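You operate a simulated robot arm through the tools that you are given. There is no shell and no other tool. Be economical: measure what you need, move in short steps, check, and stop when the job is done.

Carry out the task below with a simulated two-armed robot. There is one attempt and no reset: what you move stays moved.

TASK
On the top of the beige bench, fold the white cloth in half.

The check looks at the end state, three seconds after you hand in, the way a careful person would. Anything else that was tipped, shoved, dropped, spilled or broken makes it a failure. Flat cloth is picked up by pressing the open fingertips on it (5 to 10 N) and closing them slowly along it; thin cloth reads only 2 to 8 mm in the jaws.

THE ROBOT
Two 7-joint arms with two-finger parallel grippers on one trunk, on a base that drives. Base frame: it is fixed to the floor where the robot stands at the start and does not move with it; the origin is under the middle of the robot, x ahead of it, y to its left, z up; the surface under the hand at the start is at about z = 800. Units: mm, rad, N and s.
The left shoulder is at the start at [70, 163, 1120], the right one opposite. With the tool pointing down near the work surface each hand reaches from about 400 to 880 mm from the robot's upright axis, wherever it stands, measured 20 degrees to its own side. Places, roughly: top of the beige bench [500, 100, 800]. Payload 3.43 kg a hand.
Tool frame (each hand has its own): the origin (TCP) lies between the finger pads and is the grasp point; the fingertips stand 34 mm ahead of it; z points along the fingers, y is the line along which they close. Largest opening 128 mm; finger width 24, thickness 12; the body of the gripper, 48 by 130 mm, starts 96 mm behind the TCP.
Orientation is told as [roll, pitch, yaw] about the base's x, y, z axes, in that order, counted from this pose: with the fingers straight down and closing along the base's y, the tool's x points along the base's -x, its y along +y and its z along -z.

THE INTERFACE
- The arms move only by the tool play_rows. It takes "left_steps", "right_steps" or both (then of equal length, played together; a hand with none holds still); each is text: rows parted by semicolons, each of 7 numbers parted by spaces: the shift along the tool's x, y, z in mm, then the turn, a rotation vector about the tool's x, y, z in rad, then the gripper command, from -1 (fully open) to 1 (shut), values between in proportion. In form: x y z ax ay az claw; .... A call has 1 to 20 rows; each row is the pose to reach, as a shift and turn from the pose commanded when the call began, along the tool's axes at that moment. A row lasts 0.2 s, in which the tool goes at most 50 mm and 0.15 rad; a call with a longer step from one row to the next is refused whole, and so is a gripper value outside its range. Where a pose cannot be reached the arm comes as near as it can. A force on the tool above 40 N (or 10 N above the force at the start of the call, whichever is more), or a blocked arm, ends the call early, and 0.2 s more pass. The fingers move at their own pace (about 153 mm/s each) and stop on an object; they squeeze with about 39 N. The grip force told is the motor's: it shows also when the fingers shut on nothing. Time passes only in rows, and 0.2 s behind the last, so rows that repeat a pose let the fingers close. The reply holds the time, the measured pose of the TCP, the force on the tool along the base axes, the opening and the grip force, in the units named above and with some noise, with the torque about the TCP (base axes, N m) and any sound that the robot's microphone picked up.
- Cameras (640 x 400 px; columns grow to the right, rows downward): "scene" is now at [113.2, 29.9, 1317.6]; the picture's right is [0.42, -0.91, -0.00], its down [-0.75, -0.35, -0.55] and it looks along [0.50, 0.23, -0.83] (base axes); focal length 214 px, centre (320, 200). "left" rides on the left gripper at [76, 11, -160] in its tool frame; the picture's right is [-0.15, 0.99, 0.00], its down [-0.88, -0.13, -0.46] and it looks along [-0.45, -0.07, 0.89] (tool axes); focal length 234 px, centre (320, 200). "right" rides on the right gripper at [76, -11, -160] in its tool frame; the picture's right is [0.15, 0.99, 0.00], its down [-0.88, 0.13, -0.46] and it looks along [-0.45, 0.07, 0.89] (tool axes); focal length 234 px, centre (320, 200).
- capture(camera): a new picture of that camera. It takes no simulated time.
- raise_lower(by): slides the trunk up (or, below 0, down) by that many mm; the arms and the scene camera ride with it, the base frame stays. It gives what a move gives, with no picture.
- roll_base(legs): drives the robot by 1 to 6 legs, each [ahead, left, turn to the left] in mm, mm and rad, along the robot's own axes; the way and the turn of a leg run together, so that a leg with both is an arc; at most 1500 mm and 3.142 rad a leg. The arms and the cameras ride along, it lands a little off, and it stops where it bumps. It gives what a move gives.
- head_to(pan, tilt): turns the head with the scene camera to pan (to the left, within 1.501 rad either way) and tilt (down, from -0.506 to 1.204), counted from straight ahead of the robot. It gives what a move gives.
- locate(camera, pixels): for up to 12 pixels [column, row] of the newest picture of that camera ("zoom" is the newest enlarged one), the place [x, y, z] in the base frame of the surface seen there, good to about 2 mm. It takes no simulated time.
- close_up(camera, box): a new picture of the part [left, top, right, bottom] of that camera's present view, enlarged. It takes no simulated time.
- sign_off(): hands the job in; it is judged then, once.

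Work in short steps. Measure before you move; look again where a grasp or a placing could have gone wrong, and mend it. You have 80 turns and 58 pictures in all, those below and enlarged ones among them. Open the grippers and draw the arms clear of the work before you hand the job in, unless the task says otherwise; then end with one line.

The tools are called after "Call:" by a JSON object that holds its "method" and its "body". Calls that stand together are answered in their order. play_rows: Moves the arms, as the interface text tells. Its arguments: {"type":"object","properties":{"left_steps":{"type":"string"},"right_steps":{"type":"string"}},"required":[]} The other tools are called the same way: raise_lower (by) slides the trunk up or down; roll_base (legs) drives the base; head_to (pan, tilt) turns the head that bears the scene camera; capture (camera) takes a picture; locate (camera, pixels) gives the place of the surface under pixels of a picture; close_up (camera, box) takes an enlarged picture of a part of a camera's view; sign_off () hands the job in.

At the start:

```text
clock: 0.0
left_eef_pos: [653.3, 307.4, 996.4]
left_orientation: [0.0, 0.001, 0.001]
left_contact_force: [-0.6, 0.0, -1.2]
left_wrist_torque: [0.0, -0.01, -0.01]
left_width: 127.9
left_finger_force: 0.1
right_eef_pos: [680.2, -240.1, 1013.1]
right_orientation: [0.001, -0.001, 0.0]
right_contact_force: [0.1, 0.5, 0.6]
right_wrist_torque: [0.03, -0.04, -0.01]
right_width: 128.0
right_finger_force: 0.1
trunk travel left (down, up): [-600.0, 340.0]
robot x, y, heading: [1.6, -0.7, 0.0]
head pan, tilt: [0.436, 0.984]
```

scene: 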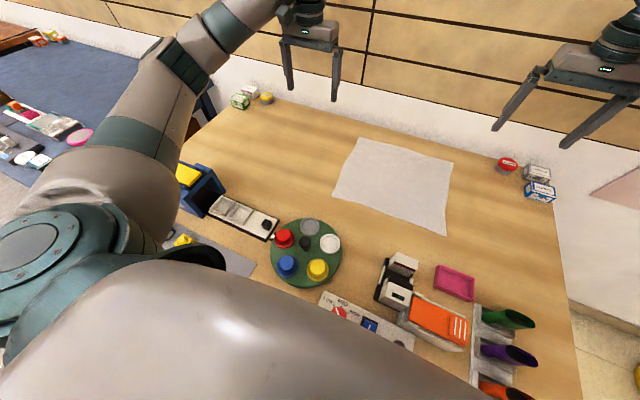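
right: 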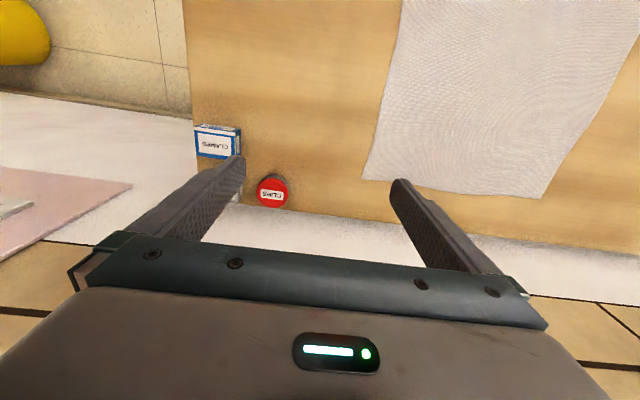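
left: 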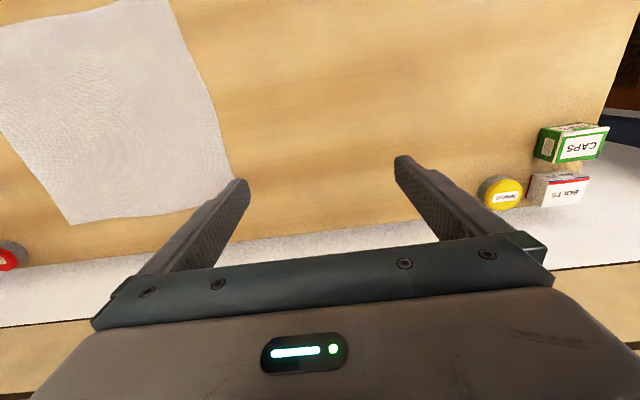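

The cloth shows in the scene with corners near (358,138), (453,160), (446,235), (333,195). I measure these and nearby table points.

Call:
{"method": "close_up", "body": {"camera": "scene", "box": [300, 120, 480, 250]}}

Call:
{"method": "locate", "body": {"camera": "scene", "pixels": [[359, 139], [452, 161], [445, 233], [334, 194], [390, 185], [480, 200], [320, 170], [404, 147], [392, 214], [347, 165], [449, 197]]}}

```text
3.08 times, centred on (390, 185) of scene
```

zoom: 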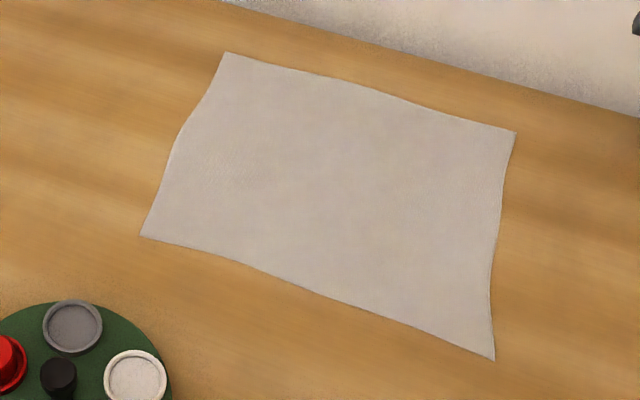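

```text
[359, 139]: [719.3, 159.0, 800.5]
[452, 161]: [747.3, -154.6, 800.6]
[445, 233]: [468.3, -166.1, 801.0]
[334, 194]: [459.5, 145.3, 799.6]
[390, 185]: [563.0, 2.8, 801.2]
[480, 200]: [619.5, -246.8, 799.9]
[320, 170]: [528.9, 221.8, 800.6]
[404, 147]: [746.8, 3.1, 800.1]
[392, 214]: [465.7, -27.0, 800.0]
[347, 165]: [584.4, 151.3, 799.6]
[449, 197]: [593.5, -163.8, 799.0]
```

Near corners are at about (460,145) and (468,-166), far ones at (719,159) and (747,-155). The plan is to pinch the near corners with both hands and carry them over to the far ones, so I first check heights of neighbouring objects and the exact near edge.

Call:
{"method": "locate", "body": {"camera": "scene", "pixels": [[310, 220], [310, 226], [305, 243], [330, 238], [285, 237], [403, 258], [395, 275], [455, 268], [262, 222], [210, 175], [508, 160], [535, 172]]}}

Call:
{"method": "locate", "body": {"camera": "zoom", "pixels": [[143, 234], [176, 242], [205, 250], [240, 261], [380, 312], [420, 326], [455, 341], [492, 357], [226, 54], [260, 61], [480, 124], [514, 132]]}}

```text
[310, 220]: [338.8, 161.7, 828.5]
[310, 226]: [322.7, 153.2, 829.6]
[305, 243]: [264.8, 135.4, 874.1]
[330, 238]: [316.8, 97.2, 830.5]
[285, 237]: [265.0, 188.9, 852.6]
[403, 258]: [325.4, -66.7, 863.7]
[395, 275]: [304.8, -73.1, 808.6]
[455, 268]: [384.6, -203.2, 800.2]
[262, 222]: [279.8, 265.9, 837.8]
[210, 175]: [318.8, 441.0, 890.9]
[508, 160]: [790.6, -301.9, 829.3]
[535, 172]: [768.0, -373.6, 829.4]
```

```text
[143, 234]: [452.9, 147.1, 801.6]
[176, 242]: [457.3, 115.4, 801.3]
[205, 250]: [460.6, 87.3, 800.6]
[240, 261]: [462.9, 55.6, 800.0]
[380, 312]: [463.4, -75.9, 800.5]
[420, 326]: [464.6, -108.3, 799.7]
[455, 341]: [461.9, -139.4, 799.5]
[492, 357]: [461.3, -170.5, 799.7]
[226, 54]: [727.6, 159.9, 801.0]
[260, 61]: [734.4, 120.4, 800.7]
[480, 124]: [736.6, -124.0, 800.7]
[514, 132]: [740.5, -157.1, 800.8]
```

The near edge is at x≈457 (y 115) and x≈462 (y -135), and nothing tall stands close. I bring both hands above the near corners at z≈880 with jaws partly closed.

Call:
{"method": "play_rows", "body": {"left_steps": "22 -24 14 0 0 0 0.3; 45 -49 29 0 0 0 0.3; 68 -73 43 0 0 0 0.3; 90 -98 58 0 0 0 0.3; 113 -122 72 0 0 0 0.3; 136 -146 87 0 0 0 0.3; 158 -171 101 0 0 0 0.3; 181 -195 116 0 0 0 0.3; 181 -195 116 0 0 0 0.3; 181 -195 116 0 0 0 0.3", "right_steps": "25 13 17 0 0 0 0.3; 51 27 33 0 0 0 0.3; 76 40 50 0 0 0 0.3; 101 54 66 0 0 0 0.3; 127 67 83 0 0 0 0.3; 152 81 100 0 0 0 0.3; 178 94 116 0 0 0 0.3; 203 108 133 0 0 0 0.3; 203 108 133 0 0 0 0.3; 203 108 133 0 0 0 0.3"}}

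Call:
{"method": "capture", "body": {"camera": "left"}}

Call:
{"method": "capture", "body": {"camera": "right"}}

```text
clock: 2.2
left_eef_pos: [471.9, 114.0, 879.9]
left_orientation: [0.001, 0.001, 0.001]
left_contact_force: [0.0, 0.4, -1.1]
left_wrist_torque: [0.01, 0.03, -0.01]
left_width: 44.6
left_finger_force: 0.0
right_eef_pos: [477.3, -132.7, 880.2]
right_orientation: [0.0, 0.0, 0.0]
right_contact_force: [0.4, -0.1, -0.3]
right_wrist_torque: [0.02, -0.03, 0.01]
right_width: 45.0
right_finger_force: 0.0
trunk travel left (down, up): [-600.0, 340.0]
robot x, y, heading: [-3.2, 2.9, 0.005]
head pan, tilt: [0.436, 0.984]
```

```text
53 pictures are left
```

left: 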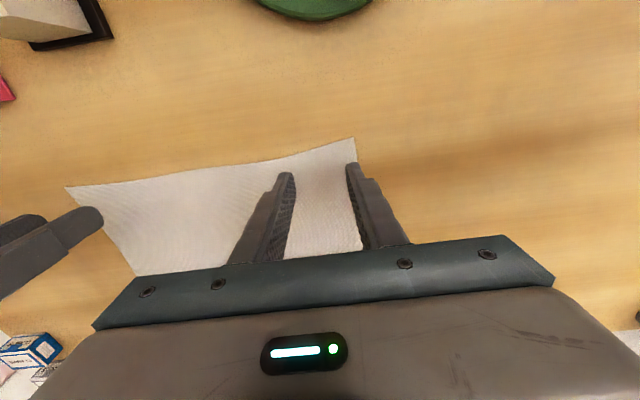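

```text
52 pictures are left
```

right: 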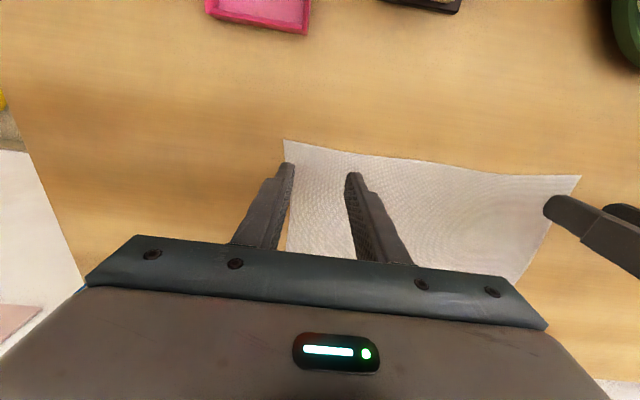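

Each hand hovers about 45 mm over its corner. I measure the corners and edges with the wrist pictures, since perspective makes the outer fingers look close to the side edge.

Call:
{"method": "locate", "body": {"camera": "left", "pixels": [[354, 139], [320, 149], [280, 160], [240, 168], [320, 200], [357, 230]]}}

Call:
{"method": "locate", "body": {"camera": "right", "pixels": [[285, 142], [320, 150], [360, 157], [400, 161], [320, 200], [289, 235]]}}

```text
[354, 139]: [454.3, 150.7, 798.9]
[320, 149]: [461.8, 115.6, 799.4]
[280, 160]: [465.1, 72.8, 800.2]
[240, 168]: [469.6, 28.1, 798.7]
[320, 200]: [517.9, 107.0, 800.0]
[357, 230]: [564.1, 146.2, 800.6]
```

```text
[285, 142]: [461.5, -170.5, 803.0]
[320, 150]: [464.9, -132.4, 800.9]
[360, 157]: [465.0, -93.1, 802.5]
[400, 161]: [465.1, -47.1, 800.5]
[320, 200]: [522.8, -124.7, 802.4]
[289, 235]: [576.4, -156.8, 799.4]
```

The edge is at x≈462–465; the fingers will stand with ~13 mm of cloth beyond them. I descend to just above contact.

Call:
{"method": "play_rows", "body": {"left_steps": "-2 -1 15 0 0 0 0.3; -4 -3 30 0 0 0 0.3; -4 -3 38 0 0 0 0.3; -4 -3 43 0 0 0 0.3; -4 -3 43 0 0 0 0.3", "right_steps": "-1 1 15 0 0 0 0.3; -2 2 30 0 0 0 0.3; -2 2 38 0 0 0 0.3; -2 2 43 0 0 0 0.3; -2 2 43 0 0 0 0.3"}}

```text
clock: 3.4
left_eef_pos: [476.8, 110.2, 835.5]
left_orientation: [0.002, 0.0, 0.001]
left_contact_force: [-0.6, -0.2, 0.1]
left_wrist_torque: [-0.01, -0.01, -0.02]
left_width: 45.0
left_finger_force: 0.0
right_eef_pos: [479.4, -130.2, 838.2]
right_orientation: [0.0, 0.0, 0.0]
right_contact_force: [-0.4, -0.1, 0.5]
right_wrist_torque: [-0.02, 0.0, 0.0]
right_width: 44.9
right_finger_force: 0.2
trunk travel left (down, up): [-600.0, 340.0]
robot x, y, heading: [-0.4, 2.1, 0.002]
head pan, tilt: [0.436, 0.984]
```

No contact yet at z≈836–838. I go a few mm lower in small steps to find the press force.

Call:
{"method": "play_rows", "body": {"left_steps": "0 0 1 0 0 0 0.3; 0 0 2 0 0 0 0.3; 0 0 2 0 0 0 0.3", "right_steps": "0 0 1.5 0 0 0 0.3; 0 0 3 0 0 0 0.3; 0 0 3 0 0 0 0.3"}}

```text
clock: 4.2
left_eef_pos: [475.6, 107.5, 835.7]
left_orientation: [0.001, 0.0, -0.001]
left_contact_force: [0.7, -0.3, 0.2]
left_wrist_torque: [0.0, -0.02, 0.01]
left_width: 45.0
left_finger_force: 0.1
right_eef_pos: [478.1, -129.7, 835.0]
right_orientation: [0.0, -0.004, 0.0]
right_contact_force: [1.9, -4.6, 16.4]
right_wrist_torque: [-0.1, 0.01, 0.02]
right_width: 44.6
right_finger_force: 0.1
trunk travel left (down, up): [-600.0, 340.0]
robot x, y, heading: [-0.7, 3.0, 0.001]
head pan, tilt: [0.436, 0.984]
```

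The right hand presses 16 N (too much) and the left has no contact. I ease the right up 0.8 mm and lower the left 1.5 mm.

Call:
{"method": "play_rows", "body": {"left_steps": "0 0 1 0 0 0 0.3; 0 0 1.5 0 0 0 0.3", "right_steps": "0 0 -0.8 0 0 0 0.3; 0 0 -0.8 0 0 0 0.3"}}

```text
clock: 4.8
left_eef_pos: [475.0, 108.7, 836.4]
left_orientation: [0.0, -0.003, 0.002]
left_contact_force: [0.4, 0.6, 7.9]
left_wrist_torque: [0.08, 0.04, 0.03]
left_width: 45.0
left_finger_force: 0.0
right_eef_pos: [478.5, -129.6, 834.7]
right_orientation: [0.0, 0.0, 0.0]
right_contact_force: [3.2, -2.7, 17.0]
right_wrist_torque: [-0.1, -0.07, 0.01]
right_width: 44.7
right_finger_force: 0.1
trunk travel left (down, up): [-600.0, 340.0]
robot x, y, heading: [-0.9, -2.3, 0.0]
head pan, tilt: [0.436, 0.984]
```

Left presses 8 N, which is good; the right still presses 17 N, so I ease it up further.

Call:
{"method": "play_rows", "body": {"right_steps": "0 0 -0.6 0 0 0 0.3; 0 0 -0.9 0 0 0 0.3"}}

```text
clock: 5.4
left_eef_pos: [475.6, 108.5, 834.8]
left_orientation: [0.001, -0.002, 0.002]
left_contact_force: [2.6, 1.2, 17.3]
left_wrist_torque: [0.15, 0.02, -0.03]
left_width: 44.9
left_finger_force: 0.1
right_eef_pos: [477.7, -129.5, 835.3]
right_orientation: [0.001, 0.0, -0.002]
right_contact_force: [1.8, -1.1, 5.3]
right_wrist_torque: [-0.03, 0.03, -0.03]
right_width: 44.7
right_finger_force: 0.1
trunk travel left (down, up): [-600.0, 340.0]
robot x, y, heading: [-3.8, -0.2, -0.0]
head pan, tilt: [0.436, 0.984]
```

The force settles with a lag: left now 17 N, right 5 N. I ease the left by 0.8 mm.

Call:
{"method": "play_rows", "body": {"left_steps": "0 0 -0.8 0 0 0 0.3; 0 0 -0.8 0 0 0 0.3; 0 0 -0.8 0 0 0 0.3", "right_steps": "0 0 0 0 0 0 0.3; 0 0 0 0 0 0 0.3; 0 0 0 0 0 0 0.3"}}

```text
clock: 6.2
left_eef_pos: [477.0, 108.5, 834.0]
left_orientation: [0.001, -0.002, 0.003]
left_contact_force: [2.0, 0.1, 15.5]
left_wrist_torque: [0.1, -0.01, -0.02]
left_width: 44.7
left_finger_force: 0.0
right_eef_pos: [477.3, -128.9, 835.7]
right_orientation: [0.0, 0.0, 0.0]
right_contact_force: [-0.1, 0.6, 2.7]
right_wrist_torque: [0.03, 0.0, 0.05]
right_width: 44.6
right_finger_force: 0.0
trunk travel left (down, up): [-600.0, 340.0]
robot x, y, heading: [3.0, -4.3, -0.002]
head pan, tilt: [0.436, 0.984]
```

Left 15.5 N, right 2.7 N: I nudge left up 0.9 mm and right down 0.5 mm.

Call:
{"method": "play_rows", "body": {"left_steps": "0 0 -0.8 0 0 0 0.3; 0 0 -0.8 0 0 0 0.3; 0 0 -0.8 0 0 0 0.3", "right_steps": "0 0 0.5 0 0 0 0.3; 0 0 0.5 0 0 0 0.3; 0 0 0.5 0 0 0 0.3"}}

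```text
clock: 7.0
left_eef_pos: [476.0, 108.8, 835.1]
left_orientation: [-0.001, 0.002, 0.001]
left_contact_force: [0.3, -1.0, 1.2]
left_wrist_torque: [0.0, 0.02, -0.04]
left_width: 44.8
left_finger_force: 0.0
right_eef_pos: [476.4, -129.5, 835.6]
right_orientation: [0.0, -0.001, 0.0]
right_contact_force: [-3.6, 1.0, 15.6]
right_wrist_torque: [0.04, 0.15, -0.01]
right_width: 45.0
right_finger_force: 0.1
trunk travel left (down, up): [-600.0, 340.0]
robot x, y, heading: [-2.9, -0.3, 0.002]
head pan, tilt: [0.436, 0.984]
```

The contact is stiff (about 13 N per 0.5 mm). Left down 0.3, right up 0.3, and then close slowly in the same call.

Call:
{"method": "play_rows", "body": {"left_steps": "0 0 0.3 0 0 0 0.3; 0 0 0.3 0 0 0 0.3; 0 0 0.3 0 0 0 0.35; 0 0 0.3 0 0 0 0.4; 0 0 0.3 0 0 0 0.45; 0 0 0.3 0 0 0 0.5; 0 0 0.3 0 0 0 0.55; 0 0 0.3 0 0 0 0.6; 0 0 0.3 0 0 0 0.65; 0 0 0.3 0 0 0 0.7; 0 0 0.3 0 0 0 0.75; 0 0 0.3 0 0 0 0.8; 0 0 0.3 0 0 0 0.85; 0 0 0.3 0 0 0 0.9; 0 0 0.3 0 0 0 0.95; 0 0 0.3 0 0 0 1; 0 0 0.3 0 0 0 1; 0 0 0.3 0 0 0 1", "right_steps": "0 0 -0.3 0 0 0 0.3; 0 0 -0.3 0 0 0 0.3; 0 0 -0.3 0 0 0 0.35; 0 0 -0.3 0 0 0 0.4; 0 0 -0.3 0 0 0 0.45; 0 0 -0.3 0 0 0 0.5; 0 0 -0.3 0 0 0 0.55; 0 0 -0.3 0 0 0 0.6; 0 0 -0.3 0 0 0 0.65; 0 0 -0.3 0 0 0 0.7; 0 0 -0.3 0 0 0 0.75; 0 0 -0.3 0 0 0 0.8; 0 0 -0.3 0 0 0 0.85; 0 0 -0.3 0 0 0 0.9; 0 0 -0.3 0 0 0 0.95; 0 0 -0.3 0 0 0 1; 0 0 -0.3 0 0 0 1; 0 0 -0.3 0 0 0 1"}}

Call:
{"method": "capture", "body": {"camera": "left"}}

Call:
{"method": "capture", "body": {"camera": "right"}}

```text
clock: 10.8
left_eef_pos: [475.5, 109.6, 834.9]
left_orientation: [0.0, -0.003, 0.001]
left_contact_force: [1.0, -0.8, 0.2]
left_wrist_torque: [0.02, 0.0, -0.01]
left_width: 0.0
left_finger_force: 32.6
right_eef_pos: [477.2, -129.0, 834.6]
right_orientation: [0.001, 0.0, 0.0]
right_contact_force: [1.0, -2.2, 27.3]
right_wrist_torque: [-0.04, -0.03, 0.05]
right_width: 1.6
right_finger_force: 36.6
trunk travel left (down, up): [-600.0, 340.0]
robot x, y, heading: [-3.2, 0.9, 0.0]
head pan, tilt: [0.436, 0.984]
```

```text
51 pictures are left
```

left: 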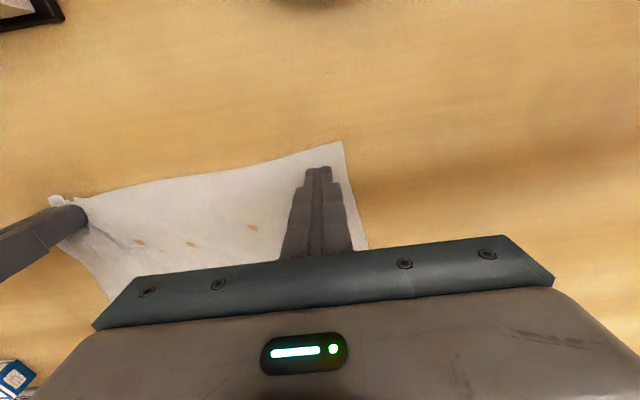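

```text
50 pictures are left
```

right: 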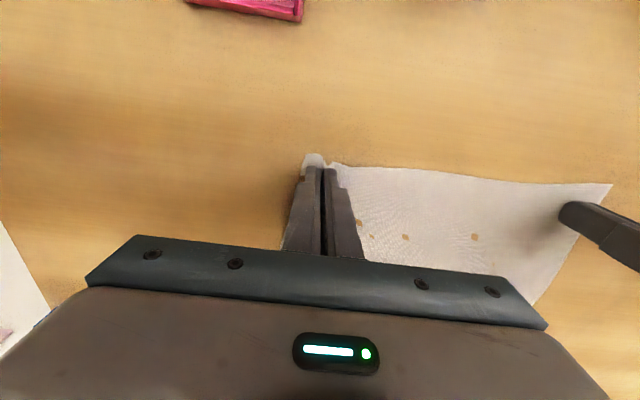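

The right jaws hold cloth (1.6 mm), while the left shut on nothing with too little press. I ease the right up 2 mm, and reopen the left slightly above the cloth and press again.

Call:
{"method": "play_rows", "body": {"left_steps": "0 0 -4 0 0 0 1; 0 0 -4 0 0 0 0.3; 0 0 -4 0 0 0 0.3; 0 0 -1 0 0 0 0.3; 0 0 0.4 0 0 0 0.3; 0 0 0.4 0 0 0 0.3; 0 0 0.4 0 0 0 0.3; 0 0 0.4 0 0 0 0.3", "right_steps": "0 0 -1 0 0 0 1; 0 0 -2 0 0 0 1; 0 0 -2 0 0 0 1; 0 0 -2 0 0 0 1; 0 0 -2 0 0 0 1; 0 0 -2 0 0 0 1; 0 0 -2 0 0 0 1; 0 0 -2 0 0 0 1"}}

```text
clock: 12.6
left_eef_pos: [475.4, 109.1, 834.3]
left_orientation: [0.0, -0.002, 0.001]
left_contact_force: [2.1, 4.4, 18.0]
left_wrist_torque: [0.09, 0.08, -0.06]
left_width: 44.7
left_finger_force: 0.1
right_eef_pos: [478.5, -130.2, 836.7]
right_orientation: [0.001, -0.001, 0.0]
right_contact_force: [0.8, 0.2, -0.1]
right_wrist_torque: [0.0, 0.03, 0.0]
right_width: 1.5
right_finger_force: 36.4
trunk travel left (down, up): [-600.0, 340.0]
robot x, y, heading: [-1.0, 2.0, -0.003]
head pan, tilt: [0.436, 0.984]
```

Left presses 18 N; I ease 0.2 mm and close slowly.

Call:
{"method": "play_rows", "body": {"left_steps": "0 0 -0.2 0 0 0 0.3; 0 0 -0.2 0 0 0 0.35; 0 0 -0.2 0 0 0 0.4; 0 0 -0.2 0 0 0 0.45; 0 0 -0.2 0 0 0 0.5; 0 0 -0.2 0 0 0 0.55; 0 0 -0.2 0 0 0 0.6; 0 0 -0.2 0 0 0 0.65; 0 0 -0.2 0 0 0 0.7; 0 0 -0.2 0 0 0 0.75; 0 0 -0.2 0 0 0 0.8; 0 0 -0.2 0 0 0 0.85; 0 0 -0.2 0 0 0 0.9; 0 0 -0.2 0 0 0 0.95; 0 0 -0.2 0 0 0 1; 0 0 -0.2 0 0 0 1; 0 0 -0.2 0 0 0 1"}}

Call:
{"method": "capture", "body": {"camera": "left"}}

```text
clock: 16.2
left_eef_pos: [475.2, 108.6, 835.4]
left_orientation: [0.0, -0.005, 0.002]
left_contact_force: [5.0, -5.1, 36.1]
left_wrist_torque: [-0.42, -0.09, 0.11]
left_width: 8.2
left_finger_force: 39.1
right_eef_pos: [477.0, -130.5, 836.7]
right_orientation: [0.0, -0.001, -0.001]
right_contact_force: [0.6, 5.6, 0.9]
right_wrist_torque: [0.17, 0.0, -0.05]
right_width: 1.7
right_finger_force: 36.0
trunk travel left (down, up): [-600.0, 340.0]
robot x, y, heading: [-0.0, -2.6, 0.002]
head pan, tilt: [0.436, 0.984]
```

```text
49 pictures are left
```

left: 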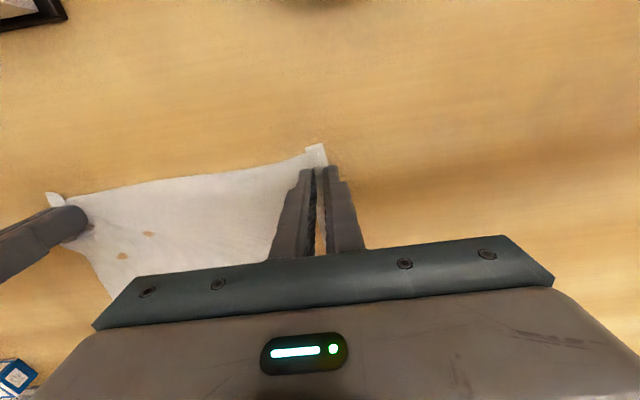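

Left jaws hold cloth at 8.2 mm, right at 1.7 mm. I lift both 25 mm, moving slightly forward, to test the grip.

Call:
{"method": "play_rows", "body": {"left_steps": "0 0 -3 0 0 0 1; -1 0 -8 0 0 0 1; -2 0 -14 0 0 0 1; -4 0 -20 0 0 0 1; -6 0 -25 0 0 0 1; -6 0 -25 0 0 0 1", "right_steps": "0 0 -3 0 0 0 1; -1 0 -8 0 0 0 1; -2 0 -14 0 0 0 1; -4 0 -20 0 0 0 1; -6 0 -25 0 0 0 1; -6 0 -25 0 0 0 1"}}

Call:
{"method": "capture", "body": {"camera": "left"}}

Call:
{"method": "capture", "body": {"camera": "right"}}

Call:
{"method": "capture", "body": {"camera": "scene"}}

```text
clock: 17.6
left_eef_pos: [480.9, 110.0, 859.1]
left_orientation: [-0.002, -0.001, -0.001]
left_contact_force: [0.4, -15.0, 0.1]
left_wrist_torque: [-0.59, -0.07, 0.23]
left_width: 3.3
left_finger_force: 37.9
right_eef_pos: [485.5, -130.6, 863.1]
right_orientation: [-0.002, 0.0, 0.001]
right_contact_force: [0.2, 13.7, -1.1]
right_wrist_torque: [0.49, 0.03, -0.01]
right_width: 1.8
right_finger_force: 37.0
trunk travel left (down, up): [-600.0, 340.0]
robot x, y, heading: [-1.8, -1.3, 0.002]
head pan, tilt: [0.436, 0.984]
```

```text
48 pictures are left
```

left: 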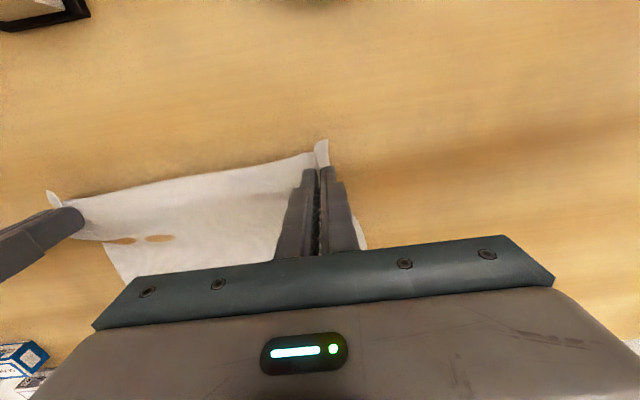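

```text
47 pictures are left
```

right: 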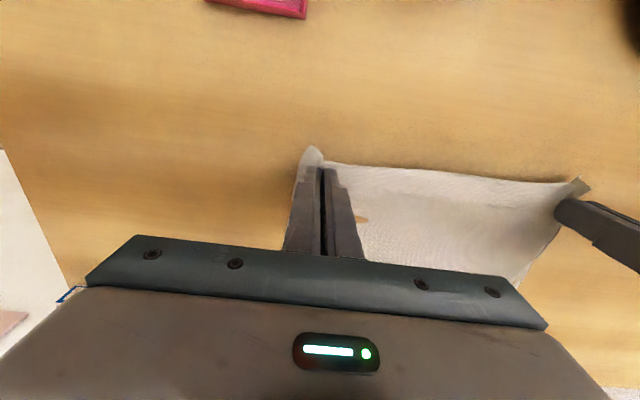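

```text
46 pictures are left
```

scene: 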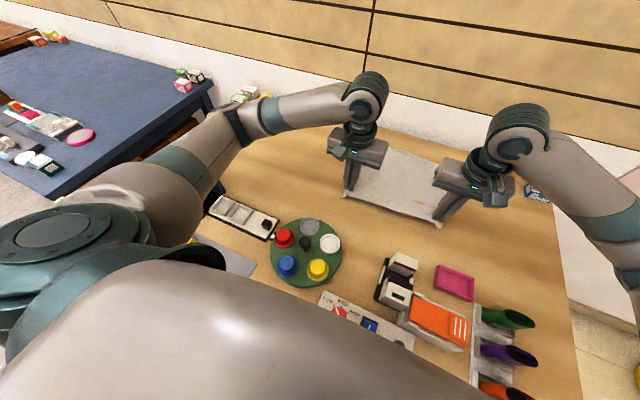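

Both hands hold their corners and the near edge is taut between them (about 14 N). I carry the edge over in a low arc (radius about 120 mm) toward the far edge, ending about 10 mm above the lower layer.

Call:
{"method": "play_rows", "body": {"left_steps": "-10 -1 -15 0 0 0 1; -19 0 -30 0 0 0 1; -34 0 -46 0 0 0 1; -49 1 -60 0 0 0 1; -66 2 -72 0 0 0 1; -84 3 -80 0 0 0 1; -101 4 -85 0 0 0 1; -119 4 -87 0 0 0 1; -136 5 -85 0 0 0 1; -154 5 -80 0 0 0 1; -172 6 -72 0 0 0 1; -189 6 -60 0 0 0 1; -202 7 -46 0 0 0 1; -214 7 -30 0 0 0 1; -224 8 -15 0 0 0 1; -231 8 0 0 0 0 1; -236 8 10 0 0 0 1; -236 8 10 0 0 0 1", "right_steps": "-10 1 -15 0 0 0 1; -19 2 -30 0 0 0 1; -34 3 -46 0 0 0 1; -49 4 -60 0 0 0 1; -66 4 -72 0 0 0 1; -84 5 -80 0 0 0 1; -102 6 -85 0 0 0 1; -120 6 -87 0 0 0 1; -138 7 -85 0 0 0 1; -156 7 -80 0 0 0 1; -174 8 -72 0 0 0 1; -191 9 -60 0 0 0 1; -205 9 -46 0 0 0 1; -217 10 -30 0 0 0 1; -227 11 -15 0 0 0 1; -234 11 0 0 0 0 1; -239 11 13 0 0 0 1; -239 11 13 0 0 0 1"}}

Call:
{"method": "capture", "body": {"camera": "left"}}

Call:
{"method": "capture", "body": {"camera": "right"}}

Call:
{"method": "capture", "body": {"camera": "scene"}}

```text
clock: 21.4
left_eef_pos: [717.4, 119.0, 849.1]
left_orientation: [0.0, -0.001, 0.001]
left_contact_force: [0.1, -12.5, 0.9]
left_wrist_torque: [-0.47, -0.04, 0.19]
left_width: 2.1
left_finger_force: 36.4
right_eef_pos: [723.2, -119.1, 848.2]
right_orientation: [0.001, 0.0, 0.0]
right_contact_force: [-1.4, 13.2, -0.4]
right_wrist_torque: [0.45, 0.05, -0.05]
right_width: 1.6
right_finger_force: 36.7
trunk travel left (down, up): [-600.0, 340.0]
robot x, y, heading: [1.3, 3.7, 0.004]
head pan, tilt: [0.436, 0.984]
```

```text
45 pictures are left
```

left: 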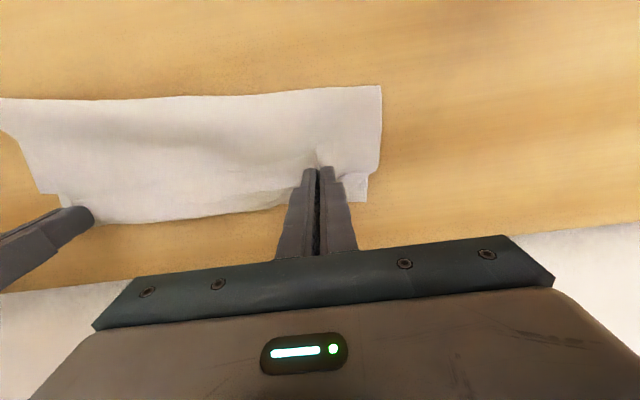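

```text
44 pictures are left
```

right: 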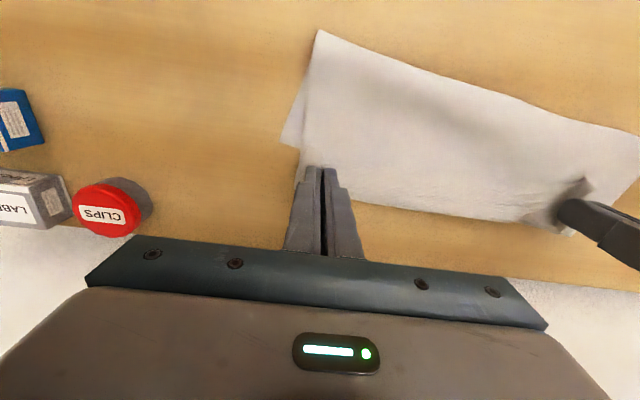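

```text
43 pictures are left
```

scene: 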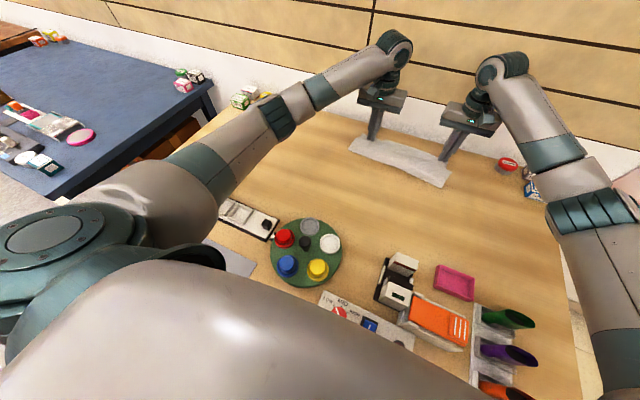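

The cloth is folded over, with the edge held about 13 mm above the lower layer. I lower both to the table and open slowly to 45 mm so the gathers can spread.

Call:
{"method": "play_rows", "body": {"left_steps": "0 0 4 0 0 0 1; 0 0 8 0 0 0 1; 0 1 11 0 0 0 1; 0 1 11 0 0 0 0.95; 0 1 11 0 0 0 0.9; 0 1 11 0 0 0 0.8; 0 1 11 0 0 0 0.7; 0 1 11 0 0 0 0.6; 0 1 11 0 0 0 0.5; 0 1 11 0 0 0 0.4; 0 1 11 0 0 0 0.3; 0 1 11 0 0 0 0.3", "right_steps": "0 0 4 0 0 0 1; 0 0 8 0 0 0 1; 0 -1 11 0 0 0 1; 0 -1 11 0 0 0 0.95; 0 -1 11 0 0 0 0.9; 0 -1 11 0 0 0 0.8; 0 -1 11 0 0 0 0.7; 0 -1 11 0 0 0 0.6; 0 -1 11 0 0 0 0.5; 0 -1 11 0 0 0 0.4; 0 -1 11 0 0 0 0.3; 0 -1 11 0 0 0 0.3"}}

Call:
{"method": "capture", "body": {"camera": "left"}}

Call:
{"method": "capture", "body": {"camera": "right"}}

```text
clock: 24.0
left_eef_pos: [717.4, 117.7, 838.5]
left_orientation: [0.0, -0.001, 0.002]
left_contact_force: [-0.1, -0.4, -0.7]
left_wrist_torque: [0.0, -0.01, 0.03]
left_width: 44.9
left_finger_force: 0.0
right_eef_pos: [725.3, -119.3, 836.1]
right_orientation: [0.001, 0.0, -0.001]
right_contact_force: [-0.9, -0.4, 0.8]
right_wrist_torque: [-0.02, -0.01, -0.02]
right_width: 44.7
right_finger_force: 0.1
trunk travel left (down, up): [-600.0, 340.0]
robot x, y, heading: [0.3, -2.0, 0.001]
head pan, tilt: [0.436, 0.984]
```

```text
42 pictures are left
```

left: 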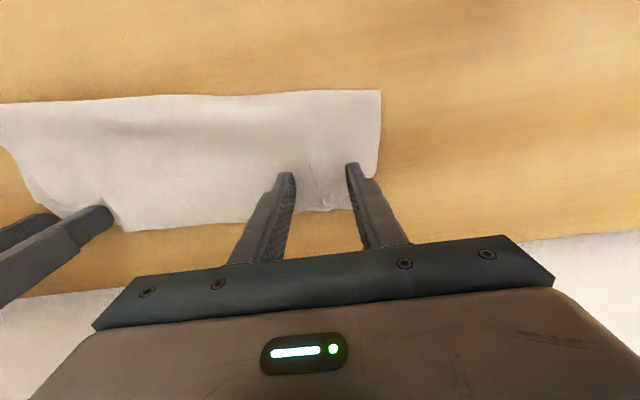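

```text
41 pictures are left
```

right: 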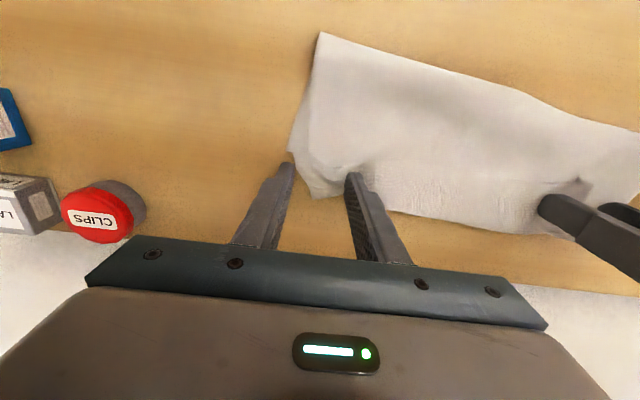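

Both let go and the cloth spread back out well. I raise both hands straight up and look.

Call:
{"method": "play_rows", "body": {"left_steps": "0 0 -5 0 0 0 0.3; 0 0 -15 0 0 0 0.3; 0 0 -40 0 0 0 0.3; 0 0 -80 0 0 0 0.3; 20 0 -120 0 0 0 0.3; 50 20 -150 0 0 0 0.3; 80 50 -160 0 0 0 0.3; 100 90 -160 0 0 0 0.3; 110 130 -160 0 0 0 0.3; 110 130 -160 0 0 0 0.3", "right_steps": "0 0 -5 0 0 0 0.3; 0 0 -15 0 0 0 0.3; 0 0 -40 0 0 0 0.3; 0 0 -80 0 0 0 0.3; 20 0 -120 0 0 0 0.3; 50 -20 -150 0 0 0 0.3; 80 -50 -160 0 0 0 0.3; 100 -90 -160 0 0 0 0.3; 110 -130 -160 0 0 0 0.3; 110 -130 -160 0 0 0 0.3"}}

Call:
{"method": "capture", "body": {"camera": "scene"}}

Call:
{"method": "close_up", "body": {"camera": "scene", "box": [320, 110, 480, 210]}}

Call:
{"method": "capture", "body": {"camera": "right"}}

Call:
{"method": "capture", "body": {"camera": "left"}}

```text
clock: 26.2
left_eef_pos: [608.8, 247.1, 997.1]
left_orientation: [-0.001, 0.002, 0.002]
left_contact_force: [0.3, 0.4, 0.6]
left_wrist_torque: [0.0, 0.03, -0.02]
left_width: 44.8
left_finger_force: 0.1
right_eef_pos: [614.5, -250.5, 992.9]
right_orientation: [-0.002, 0.003, 0.003]
right_contact_force: [0.3, 1.1, 0.5]
right_wrist_torque: [-0.01, 0.01, -0.03]
right_width: 44.9
right_finger_force: 0.2
trunk travel left (down, up): [-600.0, 340.0]
robot x, y, heading: [0.5, -1.6, 0.002]
head pan, tilt: [0.436, 0.984]
```

```text
40 pictures are left
```

scene: 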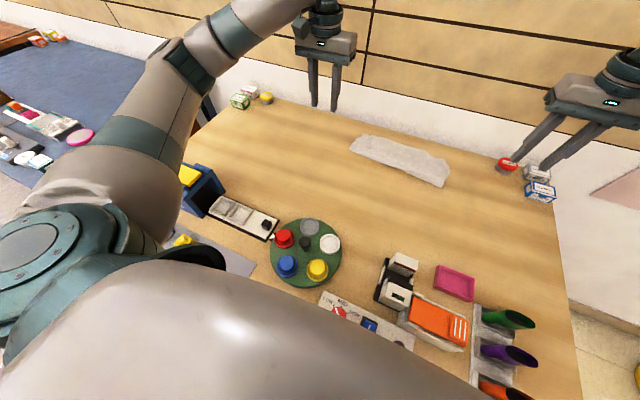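

```text
4.00 times, centred on (400, 160) of scene
```

zoom: 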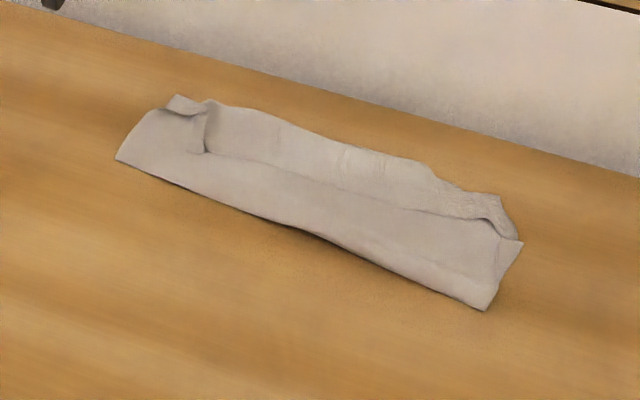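

```text
38 pictures are left
```

right: 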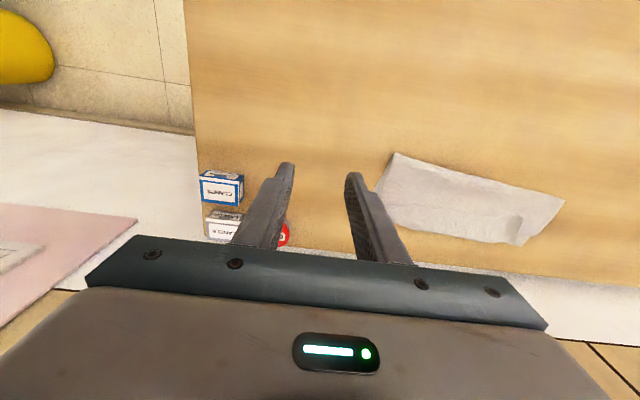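

```text
37 pictures are left
```

left: 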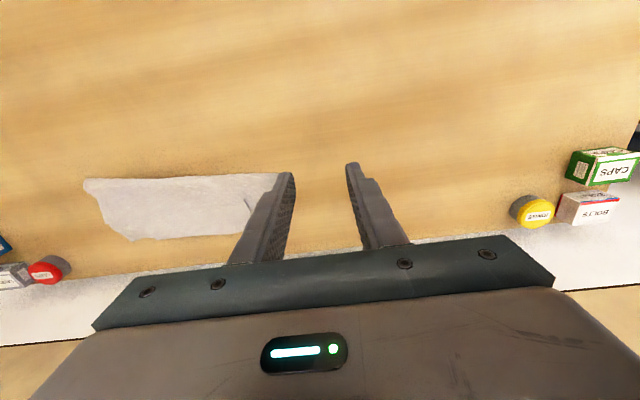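

The fold looks loose near the far edge, with creases at zoom (200,130) and (485,215). I move the arms farther aside and measure the shape.

Call:
{"method": "locate", "body": {"camera": "zoom", "pixels": [[118, 158], [178, 97], [190, 110], [212, 101], [205, 148], [300, 175], [280, 210], [320, 150], [400, 157], [490, 200], [519, 242], [485, 307]]}}

Call:
{"method": "close_up", "body": {"camera": "scene", "box": [340, 125, 400, 165]}}

Call:
{"method": "close_up", "body": {"camera": "scene", "box": [400, 145, 460, 190]}}

Call:
{"method": "close_up", "body": {"camera": "right", "box": [370, 140, 580, 260]}}

```text
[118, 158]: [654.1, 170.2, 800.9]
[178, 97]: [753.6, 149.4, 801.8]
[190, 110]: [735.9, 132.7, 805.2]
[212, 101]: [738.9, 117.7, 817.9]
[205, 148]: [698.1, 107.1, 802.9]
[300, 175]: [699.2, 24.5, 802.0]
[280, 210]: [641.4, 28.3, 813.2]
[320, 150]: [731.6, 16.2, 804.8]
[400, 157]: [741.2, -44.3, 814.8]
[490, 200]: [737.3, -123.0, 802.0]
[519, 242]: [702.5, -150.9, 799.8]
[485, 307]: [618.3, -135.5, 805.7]
```

```text
10.00 times, centred on (370, 145) of scene
```

zoom: 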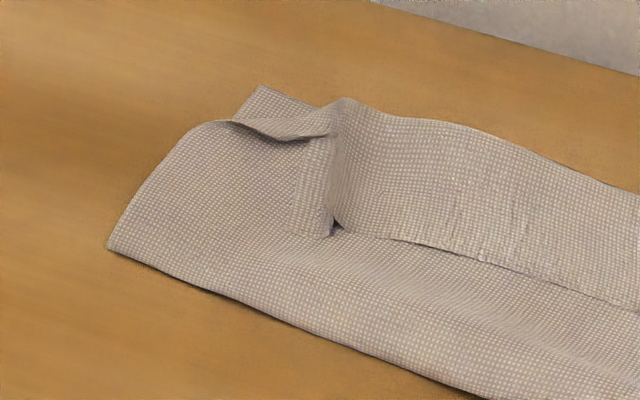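

```text
8.89 times, centred on (430, 168) of scene
```

zoom: 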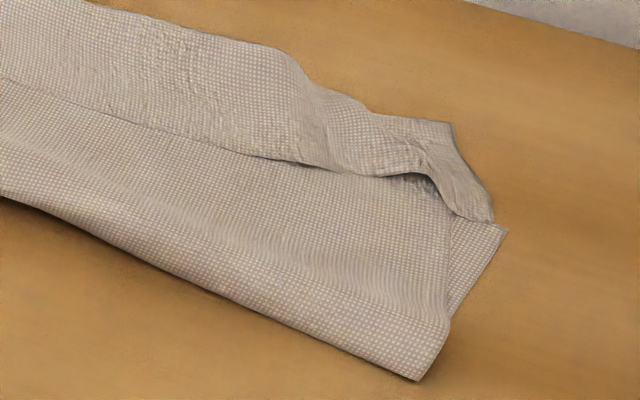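

```text
3.05 times, centred on (475, 200) of right
```

zoom: 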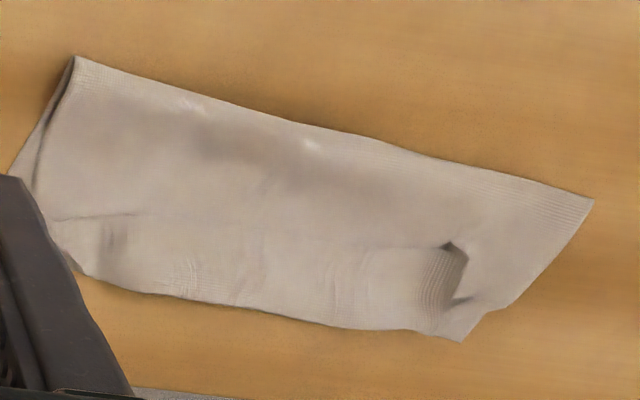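

The free edge strip of the upper layer has turned back on top (free edge at x≈699, crease at x≈735). I measure the profile across the cloth to understand the layers before mending it.

Call:
{"method": "locate", "body": {"camera": "zoom", "pixels": [[300, 120], [302, 135], [300, 160], [300, 190], [300, 215], [300, 240], [300, 260], [300, 280], [300, 300], [300, 312], [592, 200], [463, 338]]}}

Call:
{"method": "close_up", "body": {"camera": "left", "box": [70, 150, 290, 260]}}

```text
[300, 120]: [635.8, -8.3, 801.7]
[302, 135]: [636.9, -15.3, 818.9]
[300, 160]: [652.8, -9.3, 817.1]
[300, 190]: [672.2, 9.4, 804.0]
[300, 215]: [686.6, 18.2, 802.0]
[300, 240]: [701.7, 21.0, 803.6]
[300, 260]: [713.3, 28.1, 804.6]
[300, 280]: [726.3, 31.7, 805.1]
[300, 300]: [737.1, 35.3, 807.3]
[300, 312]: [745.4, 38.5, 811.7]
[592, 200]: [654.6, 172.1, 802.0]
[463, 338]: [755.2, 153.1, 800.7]
```

```text
2.91 times, centred on (180, 205) of left
```

zoom: 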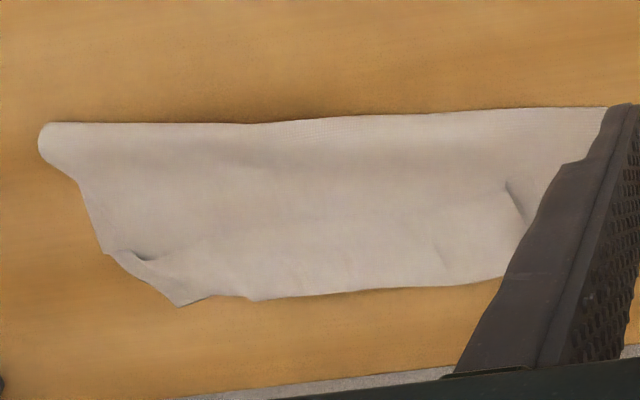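

Profile: the near fold is at x≈630 (bulge 18 mm), the lower layer is ~110 mm long and the upper ~170 mm with its last ~40 mm turned back. So it is not a true half. I will carry the flap back to unfold flat, then refold by pinching the midline at both side edges. First I measure the flap's free edge.

Call:
{"method": "close_up", "body": {"camera": "scene", "box": [340, 125, 460, 195]}}

Call:
{"method": "locate", "body": {"camera": "zoom", "pixels": [[150, 108], [180, 117], [200, 121], [330, 163], [400, 188], [450, 205], [490, 215], [530, 195], [150, 80], [460, 180], [540, 235], [500, 180]]}}

```text
5.33 times, centred on (400, 160) of scene
```

zoom: 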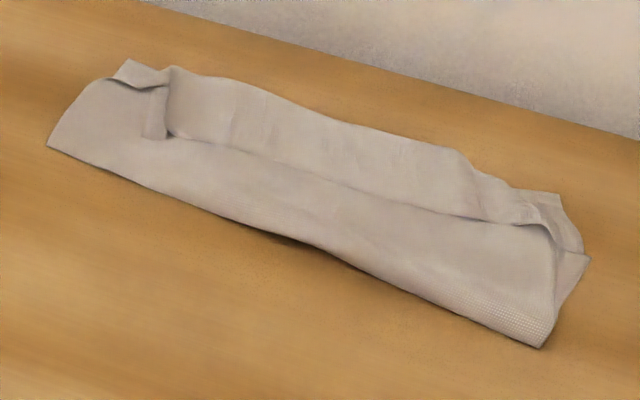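

```text
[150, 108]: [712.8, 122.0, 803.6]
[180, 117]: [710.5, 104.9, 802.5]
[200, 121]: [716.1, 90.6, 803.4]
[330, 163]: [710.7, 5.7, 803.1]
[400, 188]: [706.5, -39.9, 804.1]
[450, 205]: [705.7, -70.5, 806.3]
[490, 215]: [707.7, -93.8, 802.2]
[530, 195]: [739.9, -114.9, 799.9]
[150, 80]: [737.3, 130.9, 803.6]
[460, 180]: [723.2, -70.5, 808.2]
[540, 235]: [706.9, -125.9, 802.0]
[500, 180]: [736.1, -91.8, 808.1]
```

The flap's free edge runs at x≈700–708. I put the hands over it at (713,95) and (718,-85) and come down to just above contact.

Call:
{"method": "play_rows", "body": {"left_steps": "-17 -25 20 0 0 0 0.3; -35 -51 39 0 0 0 0.3; -52 -76 58 0 0 0 0.3; -69 -101 78 0 0 0 0.3; -87 -127 98 0 0 0 0.3; -104 -152 117 0 0 0 0.3; -104 -152 135 0 0 0 0.3; -104 -152 148 0 0 0 0.3; -104 -152 156 0 0 0 0.3; -104 -152 158 0 0 0 0.3; -104 -152 158 0 0 0 0.3", "right_steps": "-17 27 19 0 0 0 0.3; -34 55 38 0 0 0 0.3; -52 83 56 0 0 0 0.3; -69 110 75 0 0 0 0.3; -87 138 94 0 0 0 0.3; -103 165 113 0 0 0 0.3; -103 165 132 0 0 0 0.3; -103 165 144 0 0 0 0.3; -103 165 152 0 0 0 0.3; -103 165 154 0 0 0 0.3; -103 165 154 0 0 0 0.3"}}

Call:
{"method": "capture", "body": {"camera": "left"}}

Call:
{"method": "capture", "body": {"camera": "right"}}

```text
clock: 28.6
left_eef_pos: [713.1, 96.5, 839.2]
left_orientation: [0.0, 0.001, 0.002]
left_contact_force: [-0.8, 0.5, 0.6]
left_wrist_torque: [0.01, 0.0, -0.01]
left_width: 44.8
left_finger_force: 0.1
right_eef_pos: [716.8, -84.1, 841.8]
right_orientation: [0.0, 0.001, 0.0]
right_contact_force: [0.2, 0.7, 0.0]
right_wrist_torque: [0.0, -0.03, 0.01]
right_width: 44.7
right_finger_force: 0.1
trunk travel left (down, up): [-600.0, 340.0]
robot x, y, heading: [-0.7, -3.3, 0.003]
head pan, tilt: [0.436, 0.984]
```

```text
31 pictures are left
```

left: 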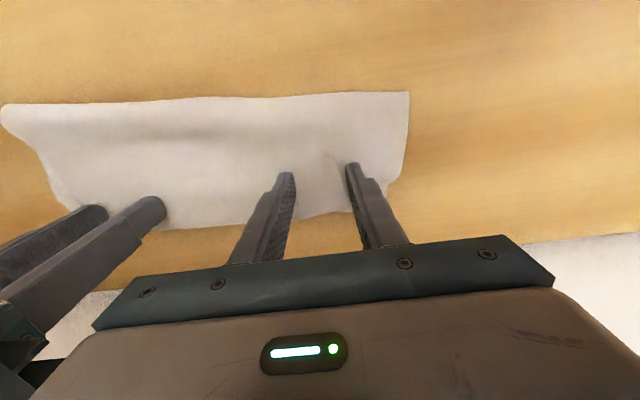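

```text
30 pictures are left
```

right: 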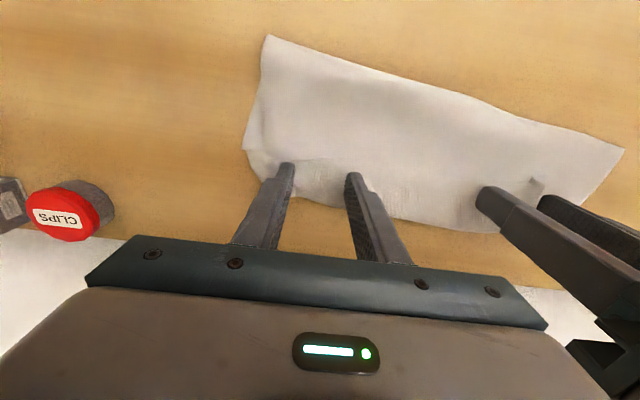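

Both hover over the flap. I lower in sub-mm steps to a light press.

Call:
{"method": "play_rows", "body": {"left_steps": "0 0 1 0 0 0 0.3; 0 0 2 0 0 0 0.3; 0 0 2.5 0 0 0 0.3; 0 0 2.5 0 0 0 0.3; 0 0 2.5 0 0 0 0.3", "right_steps": "0 0 1.5 0 0 0 0.3; 0 0 3 0 0 0 0.3; 0 0 4 0 0 0 0.3; 0 0 4.5 0 0 0 0.3; 0 0 4.5 0 0 0 0.3"}}

```text
clock: 29.8
left_eef_pos: [713.3, 96.4, 836.7]
left_orientation: [0.0, 0.0, 0.0]
left_contact_force: [-0.3, -0.1, 0.8]
left_wrist_torque: [-0.04, 0.02, 0.0]
left_width: 44.8
left_finger_force: 0.0
right_eef_pos: [717.3, -84.3, 840.1]
right_orientation: [-0.002, -0.001, 0.001]
right_contact_force: [0.2, 0.9, 1.1]
right_wrist_torque: [0.02, -0.01, -0.01]
right_width: 44.4
right_finger_force: 0.0
trunk travel left (down, up): [-600.0, 340.0]
robot x, y, heading: [6.2, -0.6, 0.001]
head pan, tilt: [0.436, 0.984]
```

Barely touching (about 1 N). I go another 1 mm on both.

Call:
{"method": "play_rows", "body": {"left_steps": "0 0 0.5 0 0 0 0.3; 0 0 1 0 0 0 0.3; 0 0 1 0 0 0 0.3", "right_steps": "0 0 0.5 0 0 0 0.3; 0 0 1 0 0 0 0.3; 0 0 1 0 0 0 0.3"}}

```text
clock: 30.6
left_eef_pos: [712.8, 96.7, 836.9]
left_orientation: [0.001, 0.0, 0.001]
left_contact_force: [1.1, 0.8, 2.9]
left_wrist_torque: [0.0, -0.04, 0.05]
left_width: 44.7
left_finger_force: 0.1
right_eef_pos: [716.4, -84.9, 838.1]
right_orientation: [-0.001, 0.001, 0.001]
right_contact_force: [-0.5, 1.3, -0.8]
right_wrist_torque: [-0.01, -0.03, -0.03]
right_width: 44.8
right_finger_force: 0.0
trunk travel left (down, up): [-600.0, 340.0]
robot x, y, heading: [-0.3, 0.3, 0.0]
head pan, tilt: [0.436, 0.984]
```

Left 3 N, right about 0. Left goes 0.5 mm lower, right 1.5 mm.

Call:
{"method": "play_rows", "body": {"left_steps": "0 0 0.4 0 0 0 0.3; 0 0 0.4 0 0 0 0.3; 0 0 0.4 0 0 0 0.3", "right_steps": "0 0 0.8 0 0 0 0.3; 0 0 1.5 0 0 0 0.3; 0 0 1.5 0 0 0 0.3"}}

```text
clock: 31.4
left_eef_pos: [711.6, 96.5, 835.9]
left_orientation: [-0.001, -0.001, 0.0]
left_contact_force: [1.2, -0.2, 2.3]
left_wrist_torque: [-0.01, -0.04, -0.03]
left_width: 45.3
left_finger_force: 0.1
right_eef_pos: [716.0, -86.1, 837.5]
right_orientation: [0.0, 0.0, 0.002]
right_contact_force: [0.2, 0.6, 0.6]
right_wrist_torque: [-0.01, -0.01, 0.01]
right_width: 44.6
right_finger_force: 0.0
trunk travel left (down, up): [-600.0, 340.0]
robot x, y, heading: [-0.2, -1.9, -0.001]
head pan, tilt: [0.436, 0.984]
```

Still light: left 0.6 mm and right 1.2 mm lower again.

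Call:
{"method": "play_rows", "body": {"left_steps": "0 0 0.5 0 0 0 0.3; 0 0 0.5 0 0 0 0.3; 0 0 0.5 0 0 0 0.3", "right_steps": "0 0 0.6 0 0 0 0.3; 0 0 1.2 0 0 0 0.3; 0 0 1.2 0 0 0 0.3"}}

```text
clock: 32.2
left_eef_pos: [710.7, 96.3, 836.9]
left_orientation: [0.001, -0.001, 0.003]
left_contact_force: [0.6, 0.2, 2.4]
left_wrist_torque: [-0.02, -0.03, 0.05]
left_width: 45.2
left_finger_force: 0.2
right_eef_pos: [716.3, -84.4, 836.7]
right_orientation: [0.001, -0.001, -0.001]
right_contact_force: [1.3, -0.4, 3.8]
right_wrist_torque: [-0.05, -0.06, 0.05]
right_width: 44.7
right_finger_force: 0.0
trunk travel left (down, up): [-600.0, 340.0]
robot x, y, heading: [-0.7, 0.9, 0.003]
head pan, tilt: [0.436, 0.984]
```

About 2.4 and 3.8 N on the soft layers; 0.5 mm more and then close slowly.

Call:
{"method": "play_rows", "body": {"left_steps": "0 0 0.6 0 0 0 0.3; 0 0 0.6 0 0 0 0.3; 0 0 0.6 0 0 0 0.35; 0 0 0.6 0 0 0 0.4; 0 0 0.6 0 0 0 0.45; 0 0 0.6 0 0 0 0.5; 0 0 0.6 0 0 0 0.55; 0 0 0.6 0 0 0 0.6; 0 0 0.6 0 0 0 0.65; 0 0 0.6 0 0 0 0.7; 0 0 0.6 0 0 0 0.75; 0 0 0.6 0 0 0 0.8; 0 0 0.6 0 0 0 0.85; 0 0 0.6 0 0 0 0.9; 0 0 0.6 0 0 0 0.95; 0 0 0.6 0 0 0 1; 0 0 0.6 0 0 0 1; 0 0 0.6 0 0 0 1", "right_steps": "0 0 0.4 0 0 0 0.3; 0 0 0.4 0 0 0 0.3; 0 0 0.4 0 0 0 0.35; 0 0 0.4 0 0 0 0.4; 0 0 0.4 0 0 0 0.45; 0 0 0.4 0 0 0 0.5; 0 0 0.4 0 0 0 0.55; 0 0 0.4 0 0 0 0.6; 0 0 0.4 0 0 0 0.65; 0 0 0.4 0 0 0 0.7; 0 0 0.4 0 0 0 0.75; 0 0 0.4 0 0 0 0.8; 0 0 0.4 0 0 0 0.85; 0 0 0.4 0 0 0 0.9; 0 0 0.4 0 0 0 0.95; 0 0 0.4 0 0 0 1; 0 0 0.4 0 0 0 1; 0 0 0.4 0 0 0 1"}}

```text
clock: 36.0
left_eef_pos: [710.6, 95.9, 836.3]
left_orientation: [0.0, -0.002, 0.002]
left_contact_force: [0.1, 0.1, 8.5]
left_wrist_torque: [-0.02, -0.02, 0.02]
left_width: 2.1
left_finger_force: 36.7
right_eef_pos: [715.9, -85.6, 837.6]
right_orientation: [-0.002, -0.002, 0.0]
right_contact_force: [-0.3, -0.5, 1.9]
right_wrist_torque: [0.04, 0.0, -0.01]
right_width: 0.1
right_finger_force: 33.3
trunk travel left (down, up): [-600.0, 340.0]
robot x, y, heading: [3.8, -2.2, -0.002]
head pan, tilt: [0.436, 0.984]
```

Left holds (2.1 mm), right is empty. I reopen the right and press about 0.8 mm deeper before closing again.

Call:
{"method": "play_rows", "body": {"right_steps": "0 0 -5 0 0 0 1; 0 0 -5 0 0 0 0.3; 0 0 -5 0 0 0 0.3; 0 0 -1 0 0 0 0.3; 0 0 0.8 0 0 0 0.3; 0 0 0.8 0 0 0 0.3; 0 0 0.8 0 0 0 0.3; 0 0 0.8 0 0 0 0.3"}}

```text
clock: 37.8
left_eef_pos: [710.8, 97.8, 835.1]
left_orientation: [-0.001, -0.002, 0.0]
left_contact_force: [0.3, -1.5, 7.9]
left_wrist_torque: [-0.02, -0.08, 0.04]
left_width: 2.0
left_finger_force: 37.0
right_eef_pos: [715.1, -84.4, 836.5]
right_orientation: [0.001, -0.003, 0.002]
right_contact_force: [-0.2, -0.2, 4.2]
right_wrist_torque: [-0.02, 0.01, -0.01]
right_width: 45.0
right_finger_force: 0.1
trunk travel left (down, up): [-600.0, 340.0]
robot x, y, heading: [1.0, 2.4, -0.004]
head pan, tilt: [0.436, 0.984]
```

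Right now 4 N; I press 0.5 mm more and close.

Call:
{"method": "play_rows", "body": {"right_steps": "0 0 0.5 0 0 0 0.3; 0 0 0.6 0 0 0 0.3; 0 0 0.6 0 0 0 0.35; 0 0 0.6 0 0 0 0.4; 0 0 0.6 0 0 0 0.45; 0 0 0.6 0 0 0 0.5; 0 0 0.6 0 0 0 0.55; 0 0 0.6 0 0 0 0.6; 0 0 0.6 0 0 0 0.65; 0 0 0.6 0 0 0 0.7; 0 0 0.6 0 0 0 0.75; 0 0 0.6 0 0 0 0.8; 0 0 0.6 0 0 0 0.85; 0 0 0.6 0 0 0 0.9; 0 0 0.6 0 0 0 0.95; 0 0 0.6 0 0 0 1; 0 0 0.6 0 0 0 1; 0 0 0.6 0 0 0 1"}}

Call:
{"method": "capture", "body": {"camera": "right"}}

```text
clock: 41.6
left_eef_pos: [711.3, 95.8, 837.6]
left_orientation: [0.0, -0.002, -0.001]
left_contact_force: [0.1, -2.3, 0.8]
left_wrist_torque: [-0.08, 0.0, 0.04]
left_width: 1.9
left_finger_force: 36.7
right_eef_pos: [715.2, -83.7, 835.9]
right_orientation: [0.001, -0.003, 0.001]
right_contact_force: [-0.7, 0.0, 20.1]
right_wrist_torque: [-0.05, 0.0, -0.06]
right_width: 1.6
right_finger_force: 36.9
trunk travel left (down, up): [-600.0, 340.0]
robot x, y, heading: [4.0, -1.5, -0.003]
head pan, tilt: [0.436, 0.984]
```

```text
29 pictures are left
```

right: 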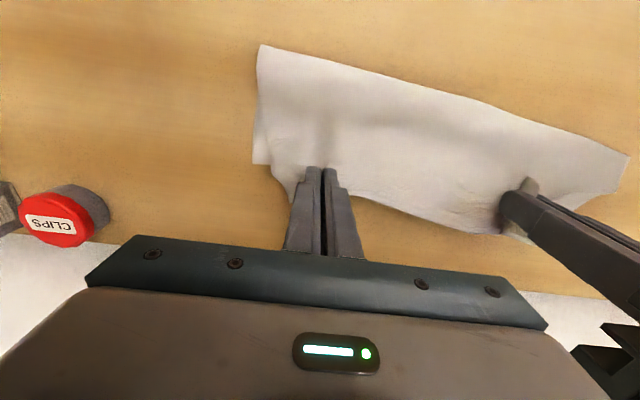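

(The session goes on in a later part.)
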